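You operate a simulated robot arm through the tools that you are given. There is no shell and no other tool.

Carry out the task below with a simulated two-armed robot. There is one attempt and no reset: what you move stays moved.

TASK
Zero the caliper on the steel block, then put the block back.
Fine: close the jaw on the block, press the zero button till the display shows the block's size, open the jaw again.

Only the result counts: the job must be done as asked and must still hold three seconds after the hand-in. Knocking over, shifting, dropping, spilling or breaking anything else fails it.

THE ROBOT
Two 7-joint arms with two-finger grippers on one trunk that stands fixed in place. Base frame: the origin is at the foot of the trunk, x ahead of it, y to its left, z up; the work surface is at about z = 820. Units: mm, rad, N and s.
The left shoulder is at [57, 175, 1152], the right one opposite. With the tool pointing down near the work surface each hand reaches from about 240 to 860 mm from the base axis, measured 20 degrees to its own side. Payload 2.94 kg a hand.
The TCP of each hand is the grasp point between the finger pads, 30 mm short of the fingertips. In the tool frame z runs along the fingers and y along their closing line. Largest opening 138 mm; the body of the gripper starts 109 mm behind the TCP.
Orientation is that of the tool frame in the base frame, as a unit quaternion [w, x, y, z]. With the fingers straight down and closing along the base's y, the tool's x points along the base's -x, its y along +y and its z along -z.

THE INTERFACE
- The arms move only by the tool move_arm. It takes "left_series", "right_series" or both (then of equal length, played together; a hand with none holds still); each is a list of rows, each a list of 3 entries, a list of its own where there are three numbers: the shift along the tool's x, y, z in cm, then the turn, a rotation vector about the tool's x, y, z in rad, then the finger opening in cm, from 0 to 13.8. In form: [[[x, y, z], [rx, ry, rz], gripper], ...]. A call has 1 to 20 rows; each row shifts and turns the commanded pose from where the row before left it, along the tool's axes as they then stand. Each row takes 0.2 s and may step no farther than 50 mm and 0.15 rad from the row before; otherwise, or with a gripper value out of range, the whole call is refused. A pose out of reach is approached as far as the arm can. The call stops where the force on the tool passes 40 N (or 10 N more than at its start, if that is more) or the arm is blocked; 0.2 s more then pass. Each finger halts on what it meets, pressing with about 22 N; the grip force reading is that of the motor and also rises with nothing between the fingers. The clock runs only during rows and for 0.2 s after the last one: add rows that do not move to give the fingers time. The reply holds the time, the measured pose of the TCP, the force on the tool along the base axes, the opening and the grip force, in the units named above and with some noise, with the torque about the TCP (base axes, N m) and any sound that the robot's microphone picked up.
- Cameras (640 x 400 px; columns grow to the right, rows downward): "scene" is now at [124.3, -24, 1610.4]; the picture's right is [-0.28, -0.96, -0.00], its down [-0.79, 0.23, -0.57] and it looks along [0.55, -0.16, -0.82] (base axes); focal length 357 px, centre (320, 200). "left" rides on the left gripper at [71, -19, -146] in its tool frame; the picture's right is [0.26, 0.97, 0.00], its down [-0.85, 0.23, -0.48] and it looks along [-0.46, 0.12, 0.88] (tool axes); focal length 280 px, centre (320, 200). "right" rides on the right gripper at [71, 19, -146] in its tool frame; the picture's right is [-0.26, 0.97, 0.00], its down [-0.85, -0.23, -0.48] and it looks along [-0.46, -0.12, 0.88] (tool axes); focal length 280 px, centre (320, 200). There is no depth. A picture from a camera that has moved, and an enlarged one, comes with that camera's place and axes in the base frame and with its lens. The place of the scene camera against the robot may be out by one fixed shift of up to 12 mm in any direction.
- snapshot(camera): a new picture of that camera. It takes no simulated time.
- lift_body(by): slides the trunk up (or, below 0, down) by that many mm; the arms and the scene camera ride with it, the base frame stays. It gives what a move gives, with no picture.
- head_to(pan, tilt): turns the head with the scene camera to pan (to the left, within 2.094 rad either way) and tilt (down, from -0.506 to 1.204), counted from straight ahead of the robot. It gives what a move gives.
- enlarge(camera, box): a new picture of the part [left, top, right, bottom] of that camera's present view, enlarged. It takes no simulated time.
- hand_in(): hands the job in; it is judged then, once.

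Nothing tells you positions but the pictures and the camera data. Unless the task says otherwise, let go and move clear before handing in.

The tools are called after "Emit:" as a command line: name --argument value ..., lists and objects as JSON in quotes. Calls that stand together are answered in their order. move_arm: Moves the arms, as the interface text tells. Its arguments: {"type":"object","properties":{"left_series":{"type":"array","items":{"type":"array"}},"right_series":{"type":"array","items":{"type":"array"}}},"required":[]} The other tools are called the same way: lift_body (by) slides the trunk up or down; head_to (pan, tilt) turns the head that bears the scene camera; snapshot (camera) takes a picture; enlarge (camera, box) takes an enlarged picture of a part of a camera's view; hand_in () hands the job in.

At the start:

```text
clock: 0.0
left_tcp_pos: [510.8, 12.2, 1088.6]
left_ee_rot: [0.001, 0.0, 1.0, 0.0]
left_ft_force: [-0.8, 0.5, 0.1]
left_torque: [-0.01, 0.02, -0.01]
left_gripper_width: 138.2
left_finger_force: 0.1
right_tcp_pos: [457.8, -475.8, 1112.1]
right_ee_rot: [0.0, 0.0, 1.0, 0.001]
right_ft_force: [0.4, 0.0, -0.2]
right_torque: [-0.01, 0.0, -0.01]
right_gripper_width: 137.8
right_finger_force: 0.1
trunk travel left (down, up): [-325.0, 409.0]
head pan, tilt: [-0.284, 0.965]
```

scene: 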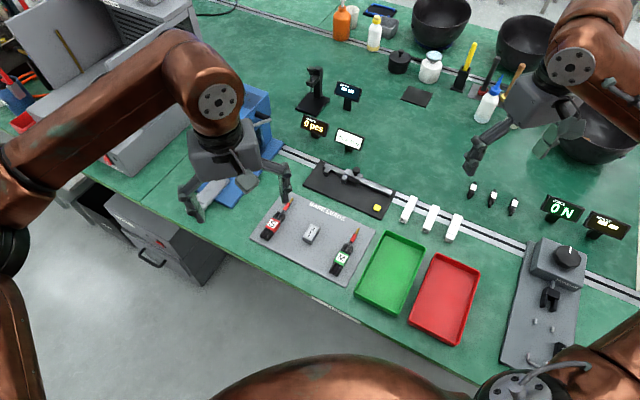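
right: 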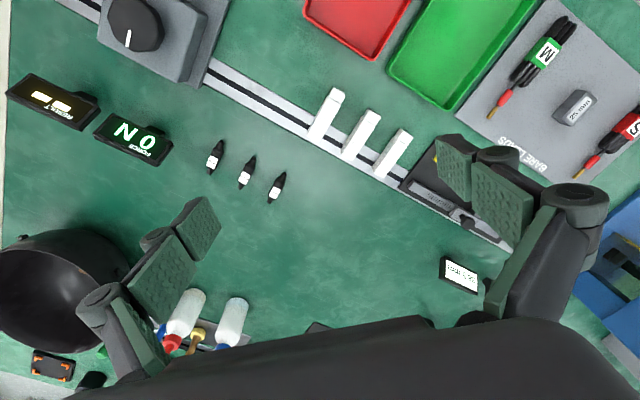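
left: 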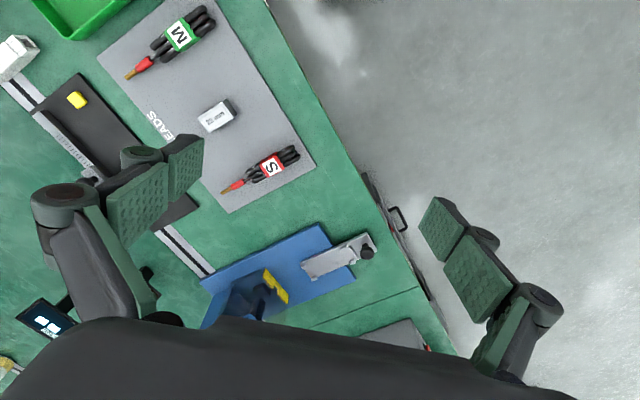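

I see a caliper fixture (a black plate with a rail and a yellow button) in the middle of the bench. A small steel block labelled "25 mm"-ish lies on the grey mat near it, so I'll look closer first.

Emit:
enlarge --camera "scene" --box '[240, 140, 420, 290]'

Emit:
enlarge --camera "left" --box '[0, 50, 240, 200]'

Emit:
enlarge --camera "right" --box '[380, 60, 640, 300]'

Emit:
enlarge --camera "scene" --box '[280, 60, 380, 160]'

```text
2.67 times, centred on (330, 215) of scene
camera zoom: at [124.3, -24.0, 1610.4], right [-0.28, -0.96, 0.0], down [-0.79, 0.23, -0.57], along [0.55, -0.16, -0.82], focal length 952 px, centre (293, 160)
```

zoom: 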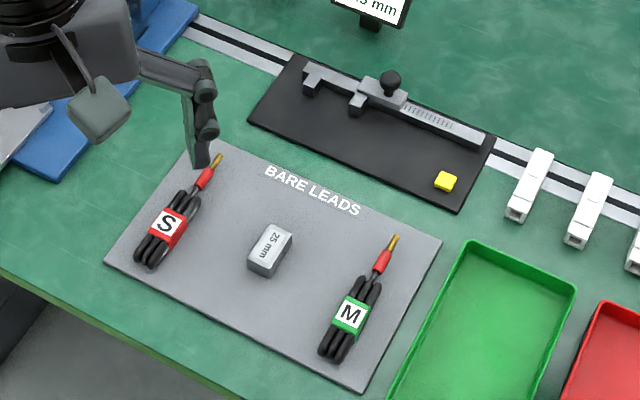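

```text
2.67 times, centred on (120, 125) of left
camera zoom: at [440.6, -7.8, 1234.0], right [-0.26, 0.96, 0.0], down [0.85, 0.23, 0.48], along [0.46, 0.13, -0.88], focal length 748 px, centre (853, 400)
```

zoom: 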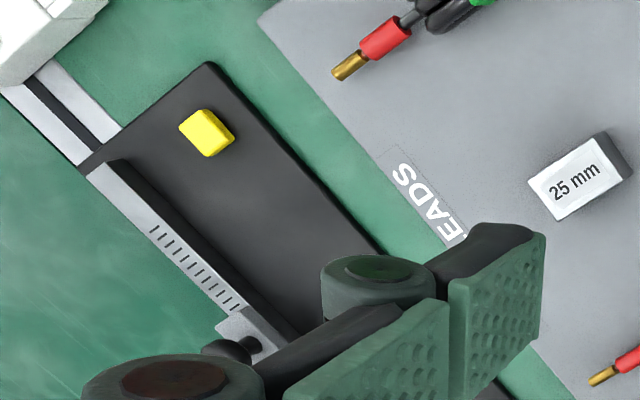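

```text
1.67 times, centred on (510, 180) of right
camera zoom: at [387.3, -457.6, 1257.5], right [0.26, 0.97, 0.0], down [0.85, -0.23, 0.48], along [0.46, -0.12, -0.88], focal length 467 px, centre (3, 233)
```

zoom: 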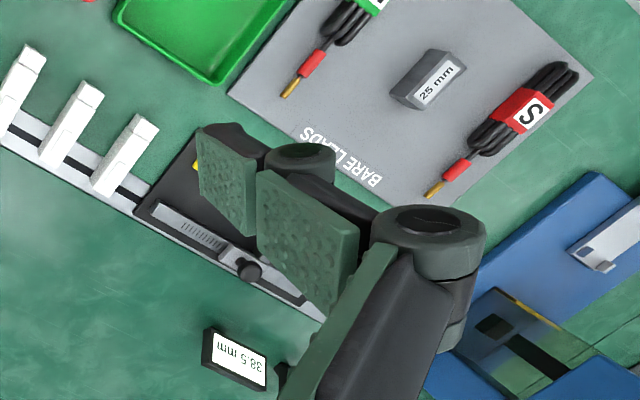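

```text
4.00 times, centred on (330, 110) of scene
camera zoom: at [124.3, -24.0, 1610.4], right [-0.28, -0.96, 0.0], down [-0.79, 0.23, -0.57], along [0.55, -0.16, -0.82], focal length 1428 px, centre (280, 560)
```

zoom: 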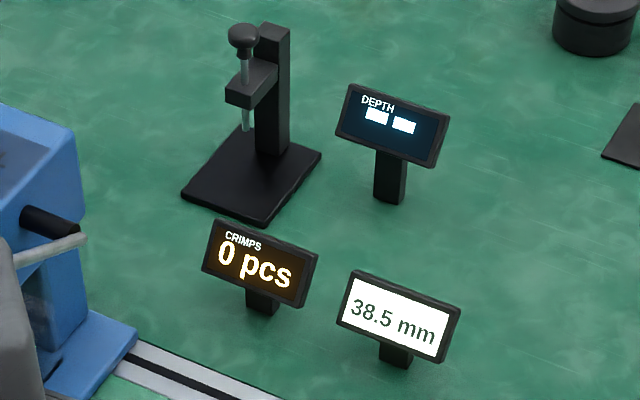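

The caliper lies diagonally at about (680, -280), with its fixed jaw at the far-left end, a sliding jaw with a knob, and the zero button near the right end of the plate. The block is at about (557, -122). I'll move the left hand aside and bring the right hand over the caliper for a clear look.

Emit:
move_arm --left_series '[[[0.8, 3, 0], [0, 0, 0], 13.8], [[0.8, 3, 0], [0, 0, 0], 13.8], [[0.8, 3, 0], [0, 0, 0], 13.8], [[0.8, 3, 0], [0, 0, 0], 13.8], [[0.8, 3, 0], [0, 0, 0], 13.8], [[0.8, 3, 0], [0, 0, 0], 13.8], [[0, 0, 0], [0, 0, 0], 13.8], [[0, 0, 0], [0, 0, 0], 13.8], [[0, 0, 0], [0, 0, 0], 13.8]]' --right_series '[[[-1.65, 3.2, 1.2], [0, 0, 0], 13.8], [[-1.65, 3.2, 1.2], [0, 0, 0], 13.8], [[-1.65, 3.2, 1.2], [0, 0, 0], 13.8], [[-1.65, 3.2, 1.2], [0, 0, 0], 13.8], [[-1.65, 3.2, 1.2], [0, 0, 0], 13.8], [[-1.65, 3.2, 1.2], [0, 0, 0], 13.8], [[-1.65, 3.2, 1.2], [0, 0, 0], 13.8], [[-1.65, 3.2, 1.2], [0, 0, 0], 13.8], [[0, 0, 0], [0, 0, 0], 13.8]]'

Emit:
snapshot --camera "right"

Emit:
snapshot --camera "scene"

```text
clock: 2.0
left_tcp_pos: [461.5, 192.7, 1091.4]
left_ee_rot: [0.0, -0.001, 1.0, 0.002]
left_ft_force: [0.2, -0.1, -0.3]
left_torque: [0.05, 0.01, 0.01]
left_gripper_width: 137.8
left_finger_force: 0.0
right_tcp_pos: [587.6, -220.7, 1015.2]
right_ee_rot: [0.0, 0.0, 1.0, 0.0]
right_ft_force: [0.2, -0.6, 0.1]
right_torque: [0.04, -0.03, -0.03]
right_gripper_width: 138.2
right_finger_force: 0.0
trunk travel left (down, up): [-325.0, 409.0]
head pan, tilt: [-0.284, 0.965]
```

```text
taken
camera right: at [517.6, -200.4, 1162.2], right [0.26, 0.96, 0.0], down [0.85, -0.23, 0.48], along [0.46, -0.12, -0.88], focal length 280 px, centre (320, 200)
```

right: 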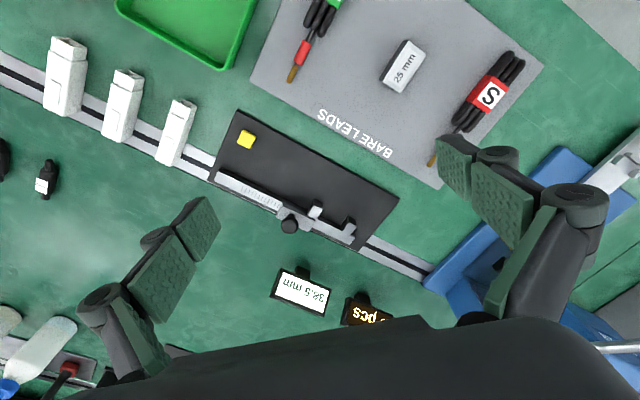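

```text
taken
camera scene: at [124.0, -24.9, 1610.4], right [-0.28, -0.96, 0.0], down [-0.79, 0.23, -0.57], along [0.55, -0.16, -0.82], focal length 357 px, centre (320, 200)
```

scene: 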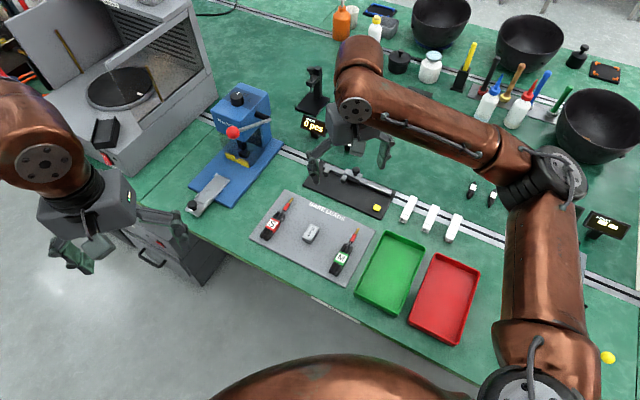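

The view is clear now, so I'll enlarge the caliper and the block.

Emit:
enlarge --camera "right" --box '[200, 100, 410, 260]'

Emit:
enlarge --camera "right" --box '[280, 170, 380, 250]'

Emit:
enlarge --camera "right" --box '[360, 20, 460, 110]'

Emit:
enlarge --camera "scene" --box '[280, 150, 420, 260]'

```text
2.50 times, centred on (305, 180) of right
camera zoom: at [517.6, -200.4, 1162.2], right [0.26, 0.96, 0.0], down [0.85, -0.23, 0.48], along [0.46, -0.12, -0.88], focal length 701 px, centre (358, 250)
```

zoom: 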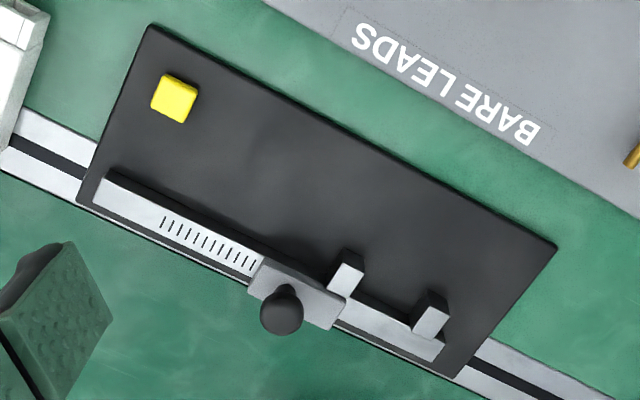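

```text
5.00 times, centred on (330, 210) of right
camera zoom: at [517.6, -200.4, 1162.2], right [0.26, 0.96, 0.0], down [0.85, -0.23, 0.48], along [0.46, -0.12, -0.88], focal length 1402 px, centre (270, 150)
```

zoom: 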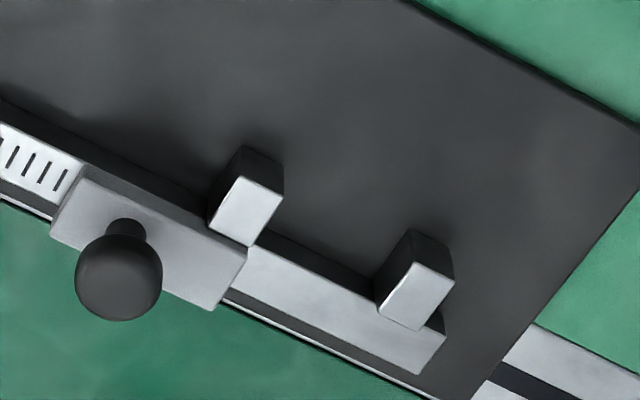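

```text
4.44 times, centred on (410, 65) of right
camera zoom: at [517.6, -200.4, 1162.2], right [0.26, 0.96, 0.0], down [0.85, -0.23, 0.48], along [0.46, -0.12, -0.88], focal length 1246 px, centre (-80, 800)
```

zoom: 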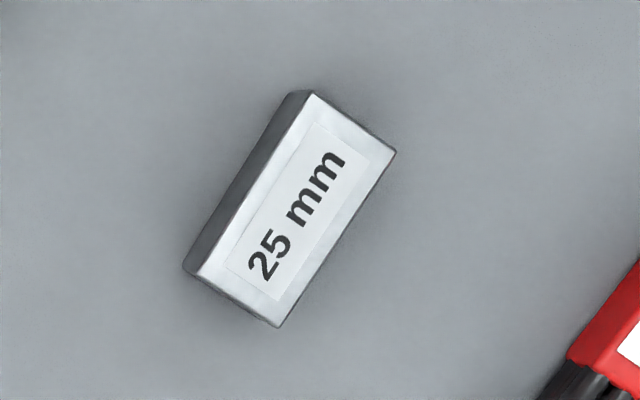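

```text
3.64 times, centred on (350, 205) of scene
camera zoom: at [124.0, -24.9, 1610.4], right [-0.28, -0.96, 0.0], down [-0.79, 0.23, -0.57], along [0.55, -0.16, -0.82], focal length 1298 px, centre (211, 182)
```

zoom: 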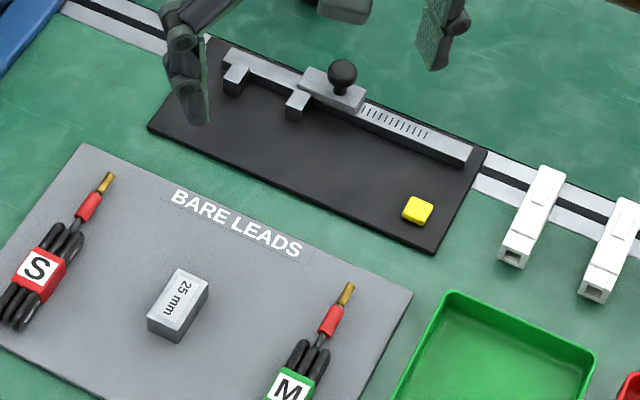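

The block's 25 mm side already runs parallel to the caliper rail, at about 45° in the base frame, and the jaw gap is about 39 mm. I'll turn the right hand 45° about its axis so the fingers close along the rail, and get a second viewpoint to fix the heights.

Emit:
move_arm --right_series '[[[0, 0, 0], [0, 0, 0.131], 13.8], [[0, 0, 0], [0, 0, 0.131], 13.8], [[0, 0, 0], [0, 0, 0.131], 13.8], [[0, 0, 0], [0, 0, 0.131], 13.8], [[0, 0, 0], [0, 0, 0.131], 13.8], [[0, 0, 0], [0, 0, 0.1304], 13.8], [[0, 0, 2], [0, 0, 0], 13.8], [[0, 0, 2], [0, 0, 0], 13.8], [[0, 0, 2], [0, 0, 0], 13.8], [[0, 0, 0], [0, 0, 0], 13.8], [[0, 0, 0], [0, 0, 0], 13.8]]'

Emit:
snapshot --camera "right"

```text
clock: 4.4
left_tcp_pos: [461.4, 192.9, 1091.8]
left_ee_rot: [0.0, -0.001, 1.0, 0.0]
left_ft_force: [0.3, -0.3, -0.6]
left_torque: [0.02, -0.01, -0.01]
left_gripper_width: 138.0
left_finger_force: 0.0
right_tcp_pos: [589.1, -222.5, 955.4]
right_ee_rot: [0.0, 0.383, 0.924, -0.001]
right_ft_force: [-0.2, 0.5, -0.5]
right_torque: [-0.01, -0.01, 0.0]
right_gripper_width: 138.0
right_finger_force: 0.1
trunk travel left (down, up): [-325.0, 409.0]
head pan, tilt: [-0.284, 0.965]
```

```text
taken
camera right: at [553.2, -157.3, 1100.7], right [0.87, 0.5, 0.0], down [0.44, -0.76, 0.48], along [0.24, -0.41, -0.88], focal length 280 px, centre (320, 200)
```

right: 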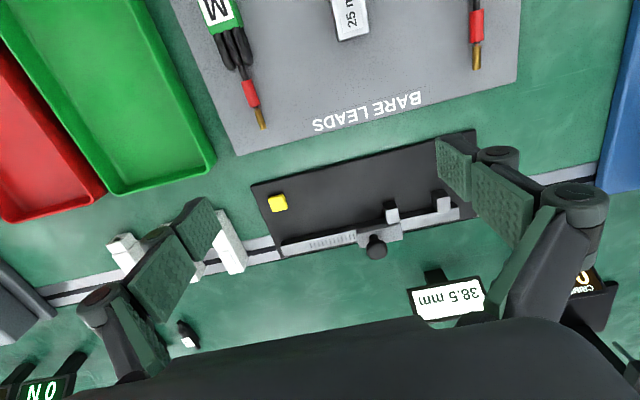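

Emit:
enlarge --camera "right" --box '[245, 120, 485, 270]'

Emit:
enlarge --camera "right" --box '[350, 180, 470, 270]'

```text
2.67 times, centred on (365, 195) of right
camera zoom: at [553.2, -157.3, 1100.7], right [0.87, 0.5, 0.0], down [0.44, -0.76, 0.48], along [0.24, -0.41, -0.88], focal length 748 px, centre (200, 213)
```

zoom: 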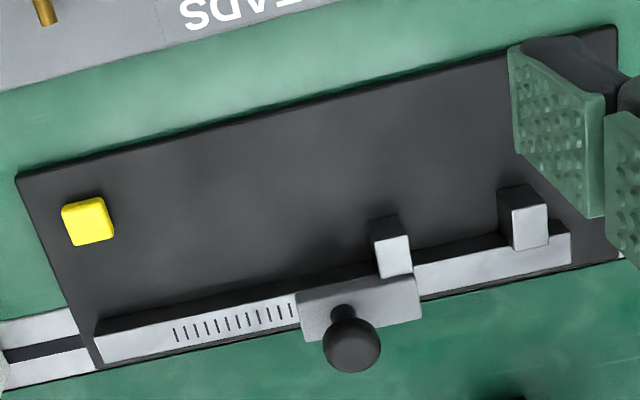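

```text
4.44 times, centred on (410, 225) of right
camera zoom: at [553.2, -157.3, 1100.7], right [0.87, 0.5, 0.0], down [0.44, -0.76, 0.48], along [0.24, -0.41, -0.88], focal length 1246 px, centre (-80, 89)
```

zoom: 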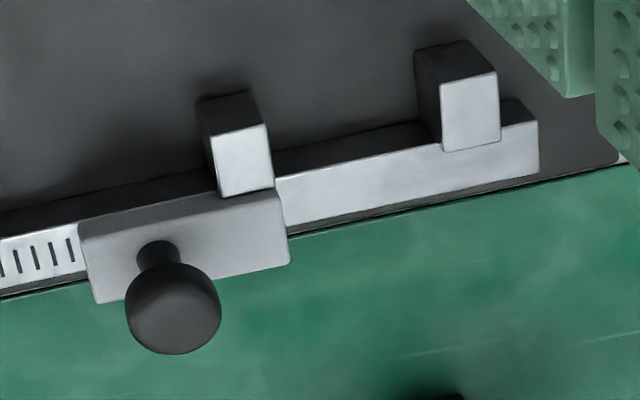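

The jaw tops are at z ≈ 841, the rail lies at 45°, and the jaws stick out about 18 mm from the beam. The block centre is at about (557, -121) with its top at z ≈ 844. I'll hover the right hand over the block, offset toward its outer end, and check the alignment.

Emit:
move_arm --right_series '[[[2.05, 0.98, 0], [0, 0, 0], 13.8], [[2.05, 0.98, 0], [0, 0, 0], 11], [[2.05, 0.98, 0], [0, 0, 0], 9], [[2.05, 0.98, 0], [0, 0, 0], 7], [[2.02, 0.99, 0], [0, 0, 0], 6], [[0, 0, 2.5], [0, 0, 0], 6], [[0, 0, 2.5], [0, 0, 0], 6], [[0, 0, 0], [0, 0, 0], 6], [[0, 0, 0], [0, 0, 0], 6]]'

Emit:
snapshot --camera "right"

Emit:
enlarge --camera "right" --box '[230, 120, 410, 250]'

Emit:
enlarge --camera "scene" --box '[240, 150, 420, 290]'

```text
clock: 6.4
left_tcp_pos: [461.7, 192.8, 1090.0]
left_ee_rot: [0.0, -0.001, 1.0, 0.0]
left_ft_force: [-0.2, -0.5, 0.3]
left_torque: [0.01, -0.01, 0.02]
left_gripper_width: 138.3
left_finger_force: 0.2
right_tcp_pos: [552.4, -113.3, 906.6]
right_ee_rot: [0.0, 0.383, 0.924, -0.001]
right_ft_force: [-0.2, -0.3, 0.2]
right_torque: [-0.05, 0.01, 0.02]
right_gripper_width: 59.8
right_finger_force: 0.0
trunk travel left (down, up): [-325.0, 409.0]
head pan, tilt: [-0.284, 0.965]
```

```text
taken
camera right: at [516.3, -48.6, 1051.3], right [0.87, 0.5, 0.0], down [0.44, -0.76, 0.48], along [0.24, -0.41, -0.88], focal length 280 px, centre (320, 200)
```

right: 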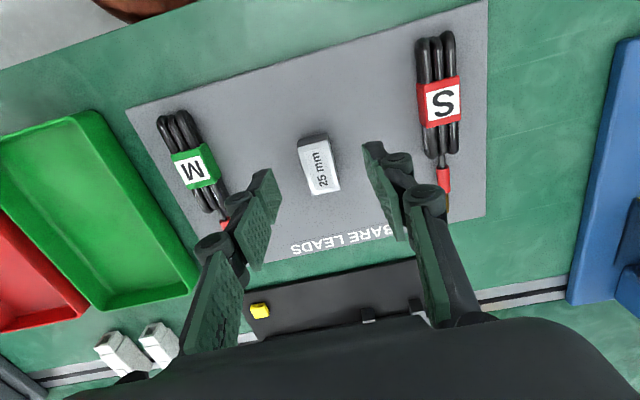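

```text
3.08 times, centred on (320, 185) of right
camera zoom: at [516.3, -48.6, 1051.3], right [0.87, 0.5, 0.0], down [0.44, -0.76, 0.48], along [0.24, -0.41, -0.88], focal length 863 px, centre (320, 246)
```

zoom: 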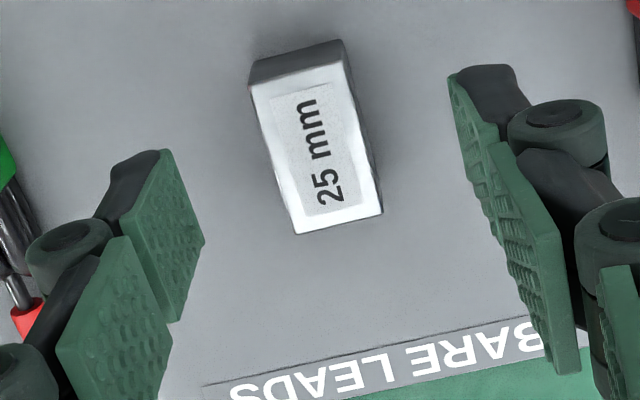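

```text
2.86 times, centred on (330, 220) of scene
camera zoom: at [124.5, -23.2, 1610.4], right [-0.28, -0.96, 0.0], down [-0.79, 0.23, -0.57], along [0.55, -0.16, -0.82], focal length 1020 px, centre (291, 143)
```

zoom: 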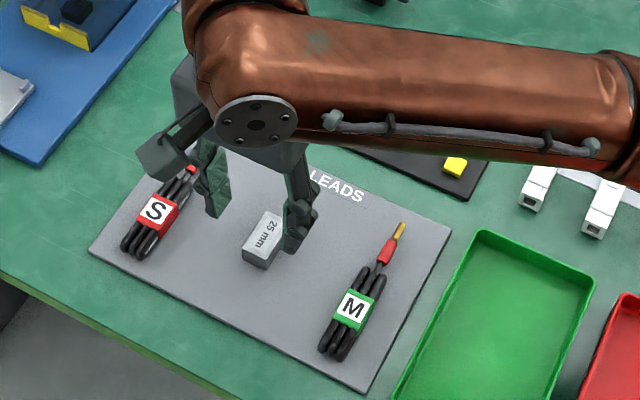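

The view confirms the block centre at about (558, -122), 20 mm high and aligned with the fingers. I'll make a small correction, go down, and grip its 25 mm faces near the outer end.

Emit:
move_arm --right_series '[[[-0.18, -0.22, 0], [0, 0, 0], 5.5], [[0, 0, 1.5], [0, 0, 0], 5.5], [[0, 0, 1.5], [0, 0, 0], 5.5], [[0, 0, 1.2], [0, 0, 0], 5.5], [[0, 0, 0.7], [0, 0, 0], 5.5], [[0, 0, 0], [0, 0, 0], 5.5], [[0, 0, 0], [0, 0, 0], 5.5]]'

Emit:
snapshot --camera "right"

Emit:
enlarge --camera "right" --box '[240, 130, 400, 240]'

Emit:
enlarge --camera "scene" --box '[270, 180, 370, 270]'

```text
clock: 8.0
left_tcp_pos: [461.9, 193.0, 1091.3]
left_ee_rot: [0.0, -0.001, 1.0, 0.0]
left_ft_force: [-0.7, -1.0, -0.1]
left_torque: [0.01, 0.0, 0.02]
left_gripper_width: 138.1
left_finger_force: 0.1
right_tcp_pos: [551.8, -117.6, 855.6]
right_ee_rot: [0.0, 0.383, 0.924, 0.0]
right_ft_force: [-0.7, 1.6, 0.1]
right_torque: [0.0, 0.01, 0.02]
right_gripper_width: 55.3
right_finger_force: 0.1
trunk travel left (down, up): [-325.0, 409.0]
head pan, tilt: [-0.284, 0.965]
```

```text
taken
camera right: at [515.9, -53.5, 1001.8], right [0.87, 0.5, 0.0], down [0.44, -0.76, 0.48], along [0.24, -0.41, -0.88], focal length 280 px, centre (320, 200)
```

right: 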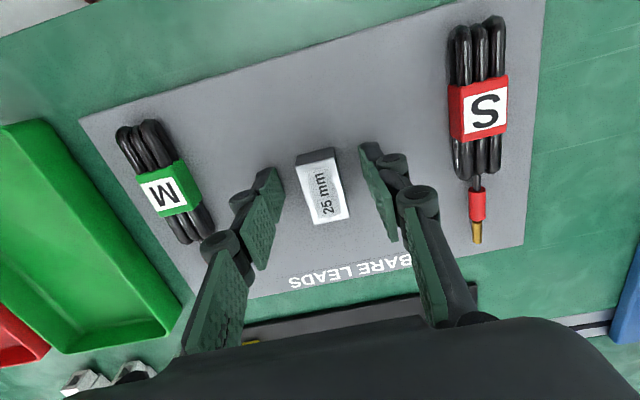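

```text
3.64 times, centred on (320, 185) of right
camera zoom: at [515.9, -53.5, 1001.8], right [0.87, 0.5, 0.0], down [0.44, -0.76, 0.48], along [0.24, -0.41, -0.88], focal length 1020 px, centre (320, 254)
```

zoom: 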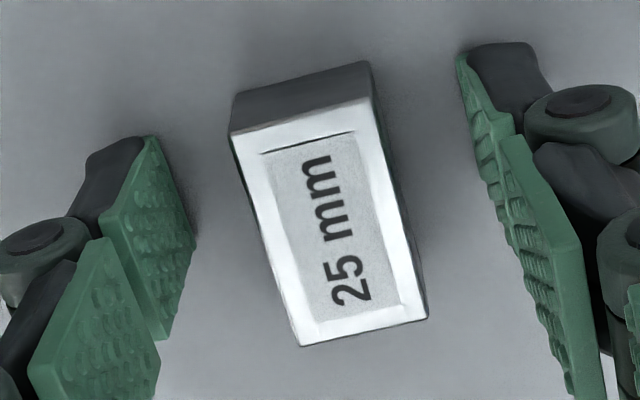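

```text
4.44 times, centred on (320, 225) of scene
camera zoom: at [124.4, -23.3, 1610.4], right [-0.28, -0.96, 0.0], down [-0.79, 0.23, -0.57], along [0.55, -0.16, -0.82], focal length 1587 px, centre (320, 89)
```

zoom: 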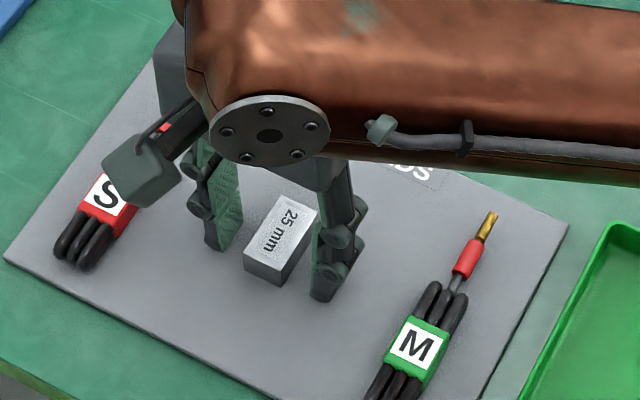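

The block sits between the fingers. I'll nudge sideways by 1 mm and close on it.

Emit:
move_arm --right_series '[[[0, 0.1, 0], [0, 0, 0], 5.0], [[0, 0, 0], [0, 0, 0], 4.0], [[0, 0, 0], [0, 0, 0], 3.2], [[0, 0, 0], [0, 0, 0], 2.6], [[0, 0, 0], [0, 0, 0], 2.0], [[0, 0, 0], [0, 0, 0], 2.0], [[0, 0, 0], [0, 0, 0], 2.0]]'

Emit:
enlarge --camera "right" --box '[240, 130, 400, 240]'

```text
clock: 9.6
left_tcp_pos: [462.5, 194.5, 1089.8]
left_ee_rot: [-0.001, -0.001, 1.0, 0.0]
left_ft_force: [-0.4, -0.2, 0.8]
left_torque: [0.0, -0.01, 0.0]
left_gripper_width: 138.0
left_finger_force: 0.1
right_tcp_pos: [552.2, -117.4, 856.9]
right_ee_rot: [0.0, 0.382, 0.924, -0.001]
right_ft_force: [-1.0, -0.5, 0.6]
right_torque: [0.01, -0.01, -0.01]
right_gripper_width: 24.5
right_finger_force: 22.5
trunk travel left (down, up): [-325.0, 409.0]
head pan, tilt: [-0.284, 0.965]
```

```text
3.64 times, centred on (320, 185) of right
camera zoom: at [516.4, -52.7, 1002.1], right [0.87, 0.5, 0.0], down [0.44, -0.76, 0.48], along [0.24, -0.41, -0.88], focal length 1020 px, centre (320, 254)
```

zoom: 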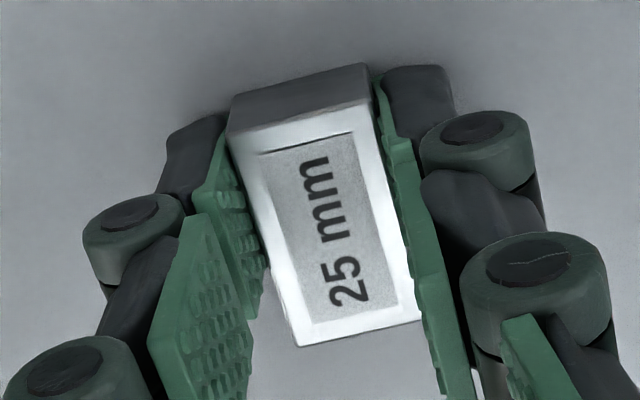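

The block is gripped at 24.5 mm. I'll lift it and carry it to hover above the jaw gap, then check before lowering.

Emit:
move_arm --right_series '[[[0, 0, -0.5], [0, 0, 0], 2.0], [[0, 0, -1.0], [0, 0, 0], 2.0], [[0, 0, -1.5], [0, 0, 0], 2.0], [[0, 0, -1.5], [0, 0, 0], 2.0], [[-2.26, 0.435, 0], [0, 0, 0], 2.0], [[-2.26, 0.435, 0], [0, 0, 0], 2.0], [[-2.26, 0.435, 0], [0, 0, 0], 2.0], [[-2.26, 0.435, 0], [0, 0, 0], 2.0], [[-2.26, 0.435, 0], [0, 0, 0], 2.0], [[-2.26, 0.435, 0], [0, 0, 0], 2.0], [[-2.26, 0.435, 0], [0, 0, 0], 2.0], [[-2.26, 0.435, 0], [0, 0, 0], 2.0], [[0, 0, 0], [0, 0, 0], 2.0], [[0, 0, 0], [0, 0, 0], 2.0]]'

Emit:
snapshot --camera "right"

Emit:
enlarge --camera "right" --box '[230, 130, 410, 280]'

Emit:
enlarge --camera "scene" --box '[280, 120, 420, 240]'

```text
clock: 12.6
left_tcp_pos: [462.3, 193.4, 1091.1]
left_ee_rot: [0.0, -0.001, 1.0, 0.0]
left_ft_force: [-0.1, 0.8, 0.3]
left_torque: [-0.01, -0.02, -0.02]
left_gripper_width: 138.0
left_finger_force: 0.0
right_tcp_pos: [704.8, -219.6, 900.0]
right_ee_rot: [0.0, 0.384, 0.924, 0.001]
right_ft_force: [0.4, -0.4, -0.9]
right_torque: [0.02, 0.02, 0.0]
right_gripper_width: 24.5
right_finger_force: 21.7
trunk travel left (down, up): [-325.0, 409.0]
head pan, tilt: [-0.284, 0.965]
```

```text
taken
camera right: at [669.1, -155.3, 1045.3], right [0.87, 0.5, 0.0], down [0.44, -0.76, 0.48], along [0.24, -0.41, -0.88], focal length 280 px, centre (320, 200)
```

right: 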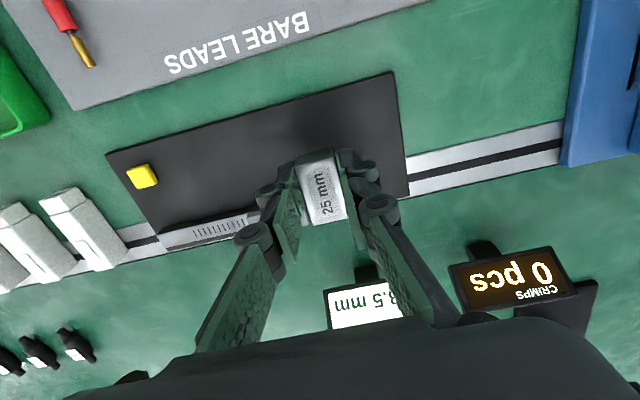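

```text
2.67 times, centred on (320, 205) of right
camera zoom: at [669.1, -155.3, 1045.3], right [0.87, 0.5, 0.0], down [0.44, -0.76, 0.48], along [0.24, -0.41, -0.88], focal length 748 px, centre (320, 187)
```

zoom: 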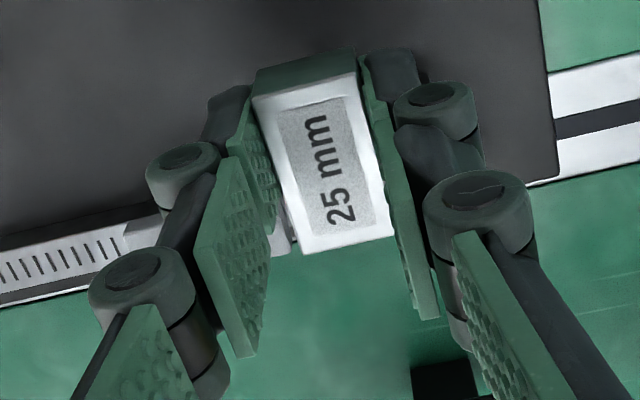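

```text
3.33 times, centred on (350, 180) of scene
camera zoom: at [124.8, -23.5, 1610.3], right [-0.28, -0.96, 0.0], down [-0.79, 0.23, -0.57], along [0.55, -0.16, -0.82], focal length 1190 px, centre (220, 267)
```

zoom: 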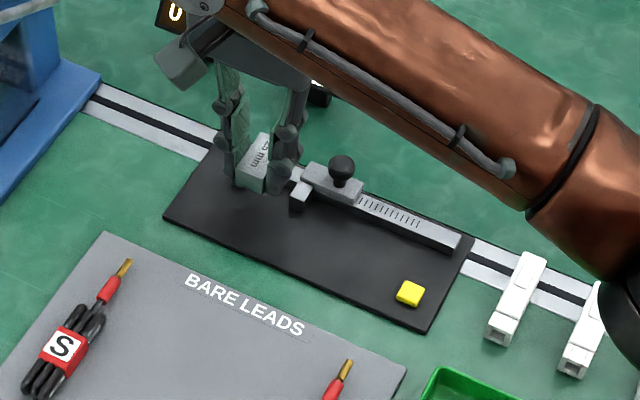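

The hand is centred over the gap with the block level. I'll lower it to just above the plate, with the plate top at z ≈ 827.

Emit:
move_arm --right_series '[[[0, 0, 1.5], [0, 0, 0], 2.0], [[0, 0, 1.2], [0, 0, 0], 2.0], [[0, 0, 0.6], [0, 0, 0], 2.0], [[0, 0, 0.3], [0, 0, 0], 2.0], [[0, 0, 0], [0, 0, 0], 2.0]]'

Emit:
enlarge --camera "scene" --box '[280, 120, 420, 240]'

Emit:
enlarge --camera "right" --box '[230, 130, 410, 280]'

```text
clock: 13.8
left_tcp_pos: [462.3, 192.5, 1089.5]
left_ee_rot: [-0.001, -0.001, 1.0, 0.0]
left_ft_force: [-1.1, -0.3, 0.1]
left_torque: [0.01, 0.0, 0.03]
left_gripper_width: 138.0
left_finger_force: 0.1
right_tcp_pos: [704.5, -219.8, 866.4]
right_ee_rot: [0.0, 0.383, 0.924, -0.001]
right_ft_force: [-0.2, -0.4, -2.2]
right_torque: [0.01, 0.02, 0.02]
right_gripper_width: 24.5
right_finger_force: 21.9
trunk travel left (down, up): [-325.0, 409.0]
head pan, tilt: [-0.284, 0.965]
```

```text
3.33 times, centred on (350, 180) of scene
camera zoom: at [124.6, -23.4, 1610.4], right [-0.28, -0.96, 0.0], down [-0.79, 0.23, -0.57], along [0.55, -0.16, -0.82], focal length 1190 px, centre (220, 267)
```

zoom: 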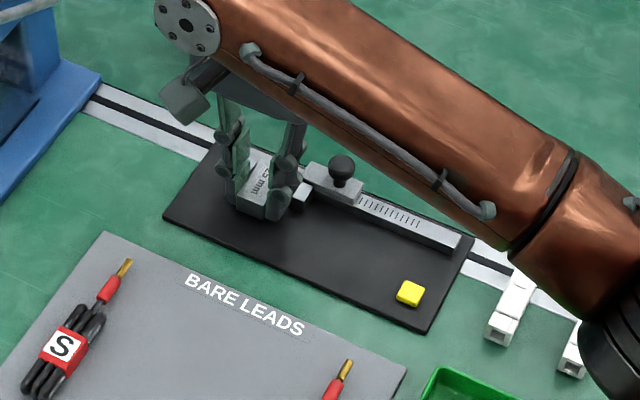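

```text
2.67 times, centred on (320, 205) of right
camera zoom: at [668.4, -156.2, 1011.5], right [0.87, 0.5, 0.0], down [0.44, -0.76, 0.48], along [0.24, -0.41, -0.88], focal length 748 px, centre (320, 187)
```

zoom: 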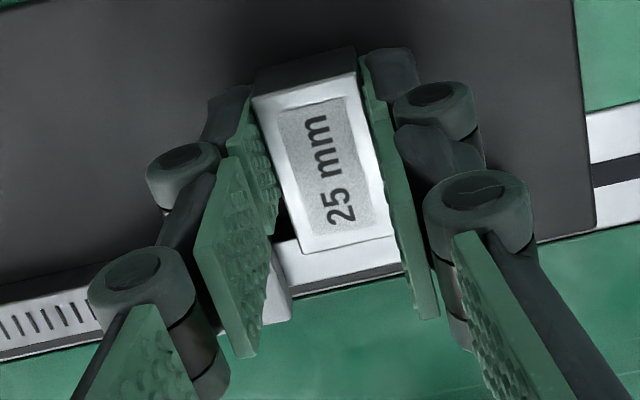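

It looks lined up with the jaw gap. I'll ease down to contact in small steps.

Emit:
move_arm --right_series '[[[0, 0, 0.15], [0, 0, 0], 2.0], [[0, 0, 0.15], [0, 0, 0], 2.0], [[0, 0, 0.1], [0, 0, 0], 2.0], [[0, 0, 0], [0, 0, 0], 2.0]]'

```text
clock: 14.8
left_tcp_pos: [463.6, 193.0, 1090.8]
left_ee_rot: [0.0, -0.001, 1.0, 0.0]
left_ft_force: [0.4, 0.5, 0.2]
left_torque: [0.0, -0.01, 0.02]
left_gripper_width: 137.8
left_finger_force: 0.0
right_tcp_pos: [704.1, -219.2, 861.6]
right_ee_rot: [0.0, 0.382, 0.924, 0.0]
right_ft_force: [0.6, -0.4, -1.8]
right_torque: [-0.02, 0.0, -0.01]
right_gripper_width: 24.6
right_finger_force: 22.4
trunk travel left (down, up): [-325.0, 409.0]
head pan, tilt: [-0.284, 0.965]
```

Emit:
move_arm --right_series '[[[0, 0, 0.1], [0, 0, 0], 2.0], [[0, 0, 0], [0, 0, 0], 2.0]]'

Emit:
move_arm --right_series '[[[0, 0, 0.07], [0, 0, 0], 2.0], [[0, 0, 0], [0, 0, 0], 2.0]]'

```text
clock: 15.4
left_tcp_pos: [463.3, 193.0, 1090.7]
left_ee_rot: [0.0, -0.001, 1.0, 0.0]
left_ft_force: [-0.3, -0.2, -0.5]
left_torque: [-0.04, -0.03, -0.03]
left_gripper_width: 137.9
left_finger_force: 0.0
right_tcp_pos: [702.6, -220.1, 860.3]
right_ee_rot: [0.0, 0.382, 0.924, -0.001]
right_ft_force: [-0.1, 0.2, -2.3]
right_torque: [0.04, 0.01, 0.03]
right_gripper_width: 24.4
right_finger_force: 22.1
trunk travel left (down, up): [-325.0, 409.0]
head pan, tilt: [-0.284, 0.965]
```

```text
clock: 16.0
left_tcp_pos: [461.9, 193.7, 1089.8]
left_ee_rot: [0.0, -0.001, 1.0, 0.0]
left_ft_force: [-0.3, -0.6, 0.2]
left_torque: [-0.03, 0.01, 0.01]
left_gripper_width: 138.2
left_finger_force: 0.0
right_tcp_pos: [704.6, -220.2, 860.0]
right_ee_rot: [-0.001, 0.383, 0.924, 0.0]
right_ft_force: [-0.3, 0.2, -1.6]
right_torque: [0.0, 0.02, -0.01]
right_gripper_width: 24.5
right_finger_force: 21.4
trunk travel left (down, up): [-325.0, 409.0]
head pan, tilt: [-0.284, 0.965]
```

Emit:
move_arm --right_series '[[[0, 0, 0.07], [0, 0, 0], 2.0], [[0, 0, 0], [0, 0, 0], 2.0]]'

Emit:
move_arm --right_series '[[[0, 0, 0.07], [0, 0, 0], 2.0], [[0, 0, 0], [0, 0, 0], 2.0]]'

```text
clock: 16.6
left_tcp_pos: [461.2, 193.3, 1090.5]
left_ee_rot: [0.0, -0.001, 1.0, 0.0]
left_ft_force: [0.4, 0.3, -0.3]
left_torque: [0.01, 0.01, 0.0]
left_gripper_width: 137.8
left_finger_force: 0.1
right_tcp_pos: [703.5, -219.7, 858.3]
right_ee_rot: [0.0, 0.383, 0.924, 0.0]
right_ft_force: [0.3, 0.2, -1.4]
right_torque: [-0.01, 0.04, 0.02]
right_gripper_width: 24.5
right_finger_force: 22.4
trunk travel left (down, up): [-325.0, 409.0]
head pan, tilt: [-0.284, 0.965]
```

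```text
clock: 17.2
left_tcp_pos: [463.3, 193.4, 1089.5]
left_ee_rot: [0.0, -0.001, 1.0, 0.0]
left_ft_force: [-0.5, -0.9, 0.5]
left_torque: [-0.01, 0.05, 0.03]
left_gripper_width: 138.0
left_finger_force: 0.0
right_tcp_pos: [703.9, -219.7, 859.0]
right_ee_rot: [0.0, 0.382, 0.924, 0.0]
right_ft_force: [-0.3, -0.3, -1.8]
right_torque: [0.02, 0.01, 0.01]
right_gripper_width: 24.6
right_finger_force: 21.9
trunk travel left (down, up): [-325.0, 409.0]
head pan, tilt: [-0.284, 0.965]
```

Emit:
move_arm --right_series '[[[0, 0, 0.07], [0, 0, 0], 2.0], [[0, 0, 0], [0, 0, 0], 2.0]]'

Emit:
move_arm --right_series '[[[0, 0, 0.07], [0, 0, 0], 2.0], [[0, 0, 0], [0, 0, 0], 2.0]]'

Emit:
enlarge --camera "scene" --box '[310, 150, 380, 210]'

```text
clock: 17.8
left_tcp_pos: [462.5, 194.1, 1091.0]
left_ee_rot: [0.0, 0.0, 1.0, 0.0]
left_ft_force: [-0.4, -1.3, 0.3]
left_torque: [0.04, 0.02, -0.01]
left_gripper_width: 138.0
left_finger_force: 0.1
right_tcp_pos: [704.9, -220.0, 858.6]
right_ee_rot: [-0.001, 0.382, 0.924, 0.0]
right_ft_force: [0.2, 0.3, -1.7]
right_torque: [0.03, 0.0, 0.0]
right_gripper_width: 24.5
right_finger_force: 21.9
trunk travel left (down, up): [-325.0, 409.0]
head pan, tilt: [-0.284, 0.965]
```

```text
clock: 18.4
left_tcp_pos: [463.0, 192.5, 1090.3]
left_ee_rot: [-0.001, -0.001, 1.0, -0.001]
left_ft_force: [0.1, -0.2, -0.3]
left_torque: [0.0, 0.04, -0.02]
left_gripper_width: 137.9
left_finger_force: 0.1
right_tcp_pos: [704.4, -221.0, 856.0]
right_ee_rot: [-0.001, 0.383, 0.924, -0.001]
right_ft_force: [-0.8, 0.4, -1.6]
right_torque: [0.0, -0.01, -0.01]
right_gripper_width: 24.8
right_finger_force: 21.8
trunk travel left (down, up): [-325.0, 409.0]
head pan, tilt: [-0.284, 0.965]
```

```text
6.67 times, centred on (345, 180) of scene
camera zoom: at [124.6, -23.4, 1610.4], right [-0.28, -0.96, 0.0], down [-0.79, 0.23, -0.57], along [0.55, -0.16, -0.82], focal length 2380 px, centre (153, 333)
```

zoom: 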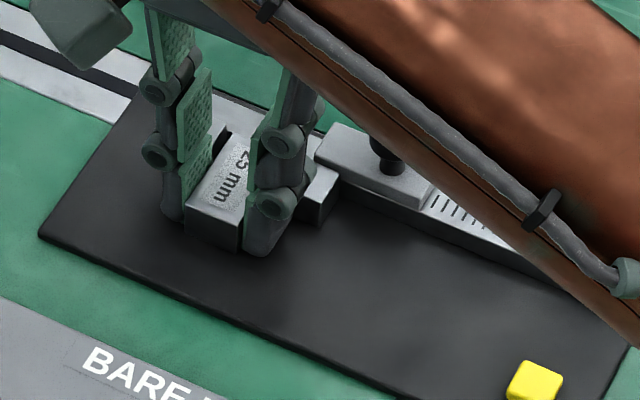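

No contact yet, and the block is already between the jaws, so I'll keep easing down.

Emit:
move_arm --right_series '[[[0, 0, 0.07], [0, 0, 0], 2.0], [[0, 0, 0], [0, 0, 0], 2.0]]'

Emit:
move_arm --right_series '[[[0, 0, 0.07], [0, 0, 0], 2.0], [[0, 0, 0], [0, 0, 0], 2.0]]'

Emit:
enlarge --camera "right" --box '[230, 130, 410, 280]'

```text
clock: 19.0
left_tcp_pos: [461.8, 193.8, 1089.8]
left_ee_rot: [-0.001, 0.0, 1.0, 0.001]
left_ft_force: [0.5, 0.7, -0.4]
left_torque: [-0.02, -0.01, 0.01]
left_gripper_width: 137.8
left_finger_force: 0.1
right_tcp_pos: [703.7, -220.3, 856.1]
right_ee_rot: [0.0, 0.383, 0.924, -0.001]
right_ft_force: [0.0, -1.0, -0.6]
right_torque: [0.02, -0.01, 0.0]
right_gripper_width: 24.6
right_finger_force: 21.7
trunk travel left (down, up): [-325.0, 409.0]
head pan, tilt: [-0.284, 0.965]
```

```text
clock: 19.6
left_tcp_pos: [462.3, 192.0, 1090.1]
left_ee_rot: [0.0, -0.001, 1.0, -0.001]
left_ft_force: [0.2, -0.1, -0.4]
left_torque: [-0.01, 0.01, 0.02]
left_gripper_width: 138.0
left_finger_force: 0.1
right_tcp_pos: [705.7, -220.3, 855.6]
right_ee_rot: [-0.001, 0.383, 0.924, 0.0]
right_ft_force: [0.8, 0.9, 1.6]
right_torque: [0.08, 0.1, 0.0]
right_gripper_width: 24.4
right_finger_force: 21.9
trunk travel left (down, up): [-325.0, 409.0]
head pan, tilt: [-0.284, 0.965]
```

```text
2.67 times, centred on (320, 205) of right
camera zoom: at [668.3, -155.3, 1002.0], right [0.87, 0.5, 0.0], down [0.44, -0.76, 0.48], along [0.24, -0.41, -0.88], focal length 748 px, centre (320, 187)
```

zoom: 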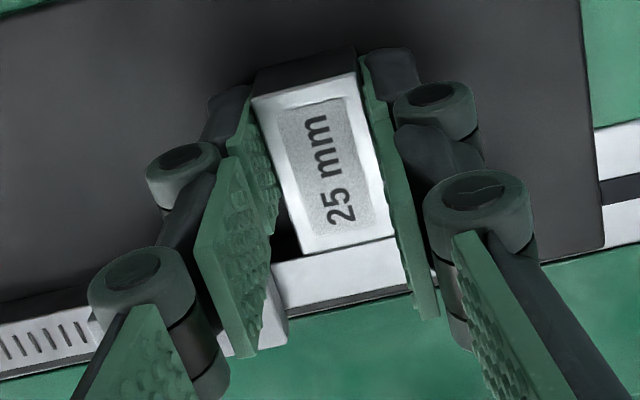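

The block has touched the plate (upward force). I'll slide it along the rail toward the fixed jaw until it touches.

Emit:
move_arm --right_series '[[[0, 0.2, 0], [0, 0, 0], 2.0], [[0, 0.2, 0], [0, 0, 0], 2.0], [[0, 0.15, 0], [0, 0, 0], 2.0], [[0, 0, 0], [0, 0, 0], 2.0]]'

Emit:
move_arm --right_series '[[[0, 0.1, 0], [0, 0, 0], 2.0], [[0, 0, 0], [0, 0, 0], 2.0]]'

```text
clock: 20.6
left_tcp_pos: [461.2, 194.1, 1091.2]
left_ee_rot: [-0.001, -0.001, 1.0, 0.0]
left_ft_force: [0.1, 0.2, 0.7]
left_torque: [-0.03, 0.02, -0.03]
left_gripper_width: 137.9
left_finger_force: 0.1
right_tcp_pos: [707.8, -216.3, 855.9]
right_ee_rot: [0.0, 0.383, 0.924, -0.001]
right_ft_force: [-5.2, -3.3, 5.9]
right_torque: [-0.04, 0.15, -0.02]
right_gripper_width: 24.4
right_finger_force: 22.5
trunk travel left (down, up): [-325.0, 409.0]
head pan, tilt: [-0.284, 0.965]
```

```text
clock: 21.2
left_tcp_pos: [461.6, 193.3, 1091.5]
left_ee_rot: [0.0, 0.0, 1.0, 0.0]
left_ft_force: [-1.3, 0.2, -0.8]
left_torque: [-0.01, -0.03, -0.01]
left_gripper_width: 137.9
left_finger_force: 0.0
right_tcp_pos: [707.0, -216.2, 856.1]
right_ee_rot: [-0.001, 0.384, 0.923, -0.001]
right_ft_force: [-8.3, -5.6, 7.4]
right_torque: [-0.13, 0.31, -0.09]
right_gripper_width: 24.7
right_finger_force: 21.7
trunk travel left (down, up): [-325.0, 409.0]
head pan, tilt: [-0.284, 0.965]
```

Emit:
move_arm --right_series '[[[0, -0.05, -0.02], [0, 0, 0], 2.0], [[0, 0, 0], [0, 0, 0], 2.0]]'

Emit:
enlarge --camera "right" --box '[260, 130, 380, 240]'

Emit:
enlarge --camera "scene" --box '[310, 150, 380, 210]'

```text
clock: 21.8
left_tcp_pos: [461.9, 192.9, 1091.4]
left_ee_rot: [0.0, -0.001, 1.0, 0.0]
left_ft_force: [0.0, 0.6, 0.1]
left_torque: [0.0, 0.0, 0.0]
left_gripper_width: 138.0
left_finger_force: 0.2
right_tcp_pos: [708.2, -215.3, 855.8]
right_ee_rot: [0.0, 0.383, 0.924, 0.0]
right_ft_force: [-6.9, -7.3, 7.7]
right_torque: [-0.22, 0.25, -0.11]
right_gripper_width: 24.5
right_finger_force: 21.7
trunk travel left (down, up): [-325.0, 409.0]
head pan, tilt: [-0.284, 0.965]
```

```text
3.64 times, centred on (320, 185) of right
camera zoom: at [671.8, -152.0, 1002.0], right [0.87, 0.5, 0.0], down [0.44, -0.76, 0.48], along [0.24, -0.41, -0.88], focal length 1020 px, centre (320, 254)
```

zoom: 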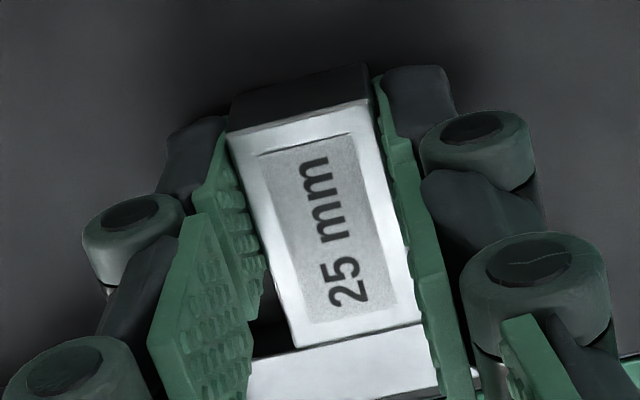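

```text
6.67 times, centred on (345, 180) of scene
camera zoom: at [122.7, -24.0, 1610.6], right [-0.28, -0.96, 0.0], down [-0.79, 0.23, -0.57], along [0.55, -0.16, -0.82], focal length 2380 px, centre (153, 333)
```

zoom: 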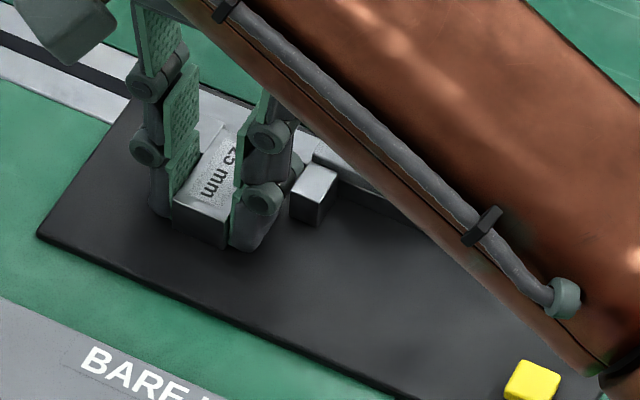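

The block appears to be against the fixed jaw. I'll open the fingers moderately and lift straight up.

Emit:
move_arm --right_series '[[[0, 0, 0], [0, 0, 0], 3.0], [[0, 0, 0], [0, 0, 0], 4.0], [[0, 0, 0], [0, 0, 0], 4.4], [[0, 0, 0], [0, 0, 0], 4.4], [[0, 0, 0], [0, 0, 0], 4.4]]'

Emit:
enlarge --camera "right" --box '[240, 130, 400, 260]'

```text
clock: 23.0
left_tcp_pos: [461.7, 193.3, 1089.9]
left_ee_rot: [-0.001, -0.001, 1.0, -0.001]
left_ft_force: [-0.1, 0.8, 0.7]
left_torque: [-0.01, -0.02, 0.0]
left_gripper_width: 138.1
left_finger_force: 0.0
right_tcp_pos: [707.6, -215.4, 855.7]
right_ee_rot: [-0.001, 0.383, 0.924, 0.0]
right_ft_force: [-1.1, 2.2, 3.2]
right_torque: [0.06, 0.01, 0.01]
right_gripper_width: 43.5
right_finger_force: 0.0
trunk travel left (down, up): [-325.0, 409.0]
head pan, tilt: [-0.284, 0.965]
```

```text
3.08 times, centred on (320, 195) of right
camera zoom: at [672.5, -150.8, 1001.5], right [0.87, 0.5, 0.0], down [0.44, -0.76, 0.48], along [0.24, -0.41, -0.88], focal length 863 px, centre (320, 215)
```

zoom: 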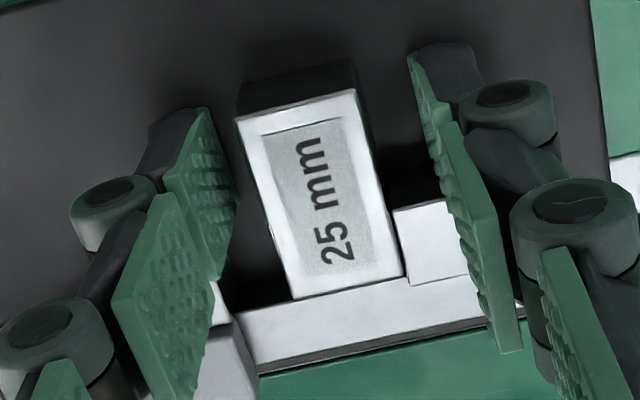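

The block is beside the fixed jaw with its inner part between the jaws. I'll lift clear to look.

Emit:
move_arm --right_series '[[[0, 0, -0.5], [0, 0, 0], 4.4], [[0, 0, -1.5], [0, 0, 0], 4.4], [[0, 0, -2], [0, 0, 0], 4.4], [[0.5, 0, -2], [0, 0, 0], 6], [[0.5, 0, -2], [0, 0, 0], 8], [[0.5, 0, -2], [0, 0, 0], 10], [[0, 0, 0], [0, 0, 0], 12], [[0, 0, 0], [0, 0, 0], 13], [[0, 0, 0], [0, 0, 0], 13]]'

Emit:
snapshot --camera "right"

Emit:
enlarge --camera "right" --box '[190, 120, 390, 270]'

Emit:
enlarge --camera "scene" --box '[300, 130, 400, 220]'

```text
clock: 25.0
left_tcp_pos: [461.6, 192.9, 1090.2]
left_ee_rot: [0.0, -0.001, 1.0, 0.0]
left_ft_force: [0.3, 0.5, -0.2]
left_torque: [-0.04, -0.01, 0.02]
left_gripper_width: 138.0
left_finger_force: 0.0
right_tcp_pos: [696.1, -205.2, 953.6]
right_ee_rot: [-0.001, 0.383, 0.924, 0.001]
right_ft_force: [0.6, 0.8, -0.1]
right_torque: [0.01, 0.03, -0.02]
right_gripper_width: 130.0
right_finger_force: 0.0
trunk travel left (down, up): [-325.0, 409.0]
head pan, tilt: [-0.284, 0.965]
```

```text
taken
camera right: at [661.1, -141.5, 1100.3], right [0.87, 0.5, 0.0], down [0.44, -0.76, 0.48], along [0.24, -0.41, -0.88], focal length 280 px, centre (320, 200)
```

right: 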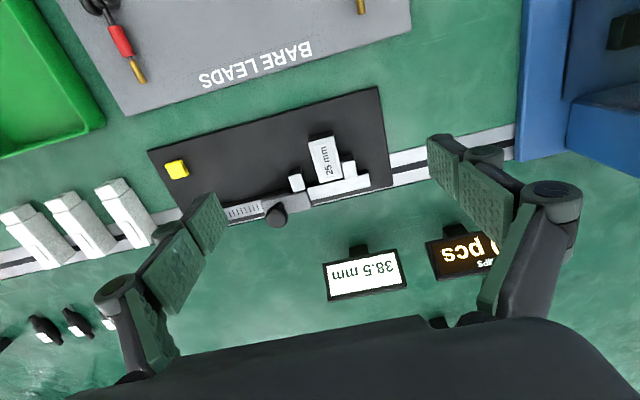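

```text
2.67 times, centred on (290, 195) of right
camera zoom: at [661.1, -141.5, 1100.3], right [0.87, 0.5, 0.0], down [0.44, -0.76, 0.48], along [0.24, -0.41, -0.88], focal length 748 px, centre (400, 213)
```

zoom: 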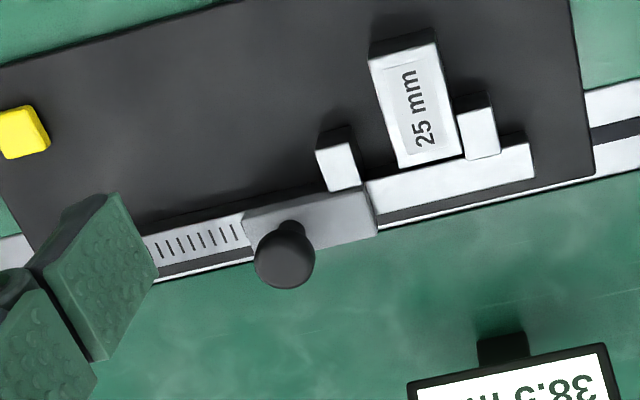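

```text
4.44 times, centred on (350, 175) of scene
camera zoom: at [124.6, -23.4, 1610.3], right [-0.28, -0.96, 0.0], down [-0.79, 0.23, -0.57], along [0.55, -0.16, -0.82], focal length 1587 px, centre (187, 311)
```

zoom: 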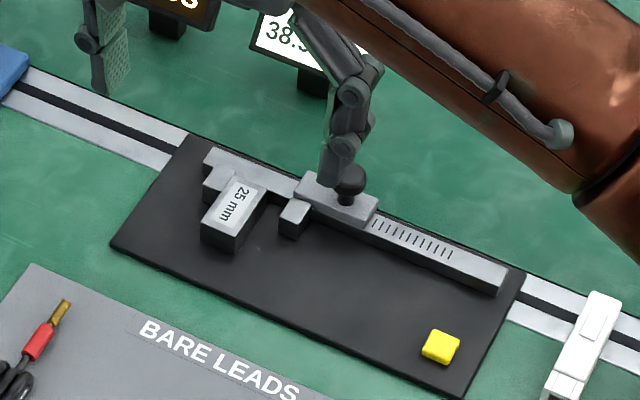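

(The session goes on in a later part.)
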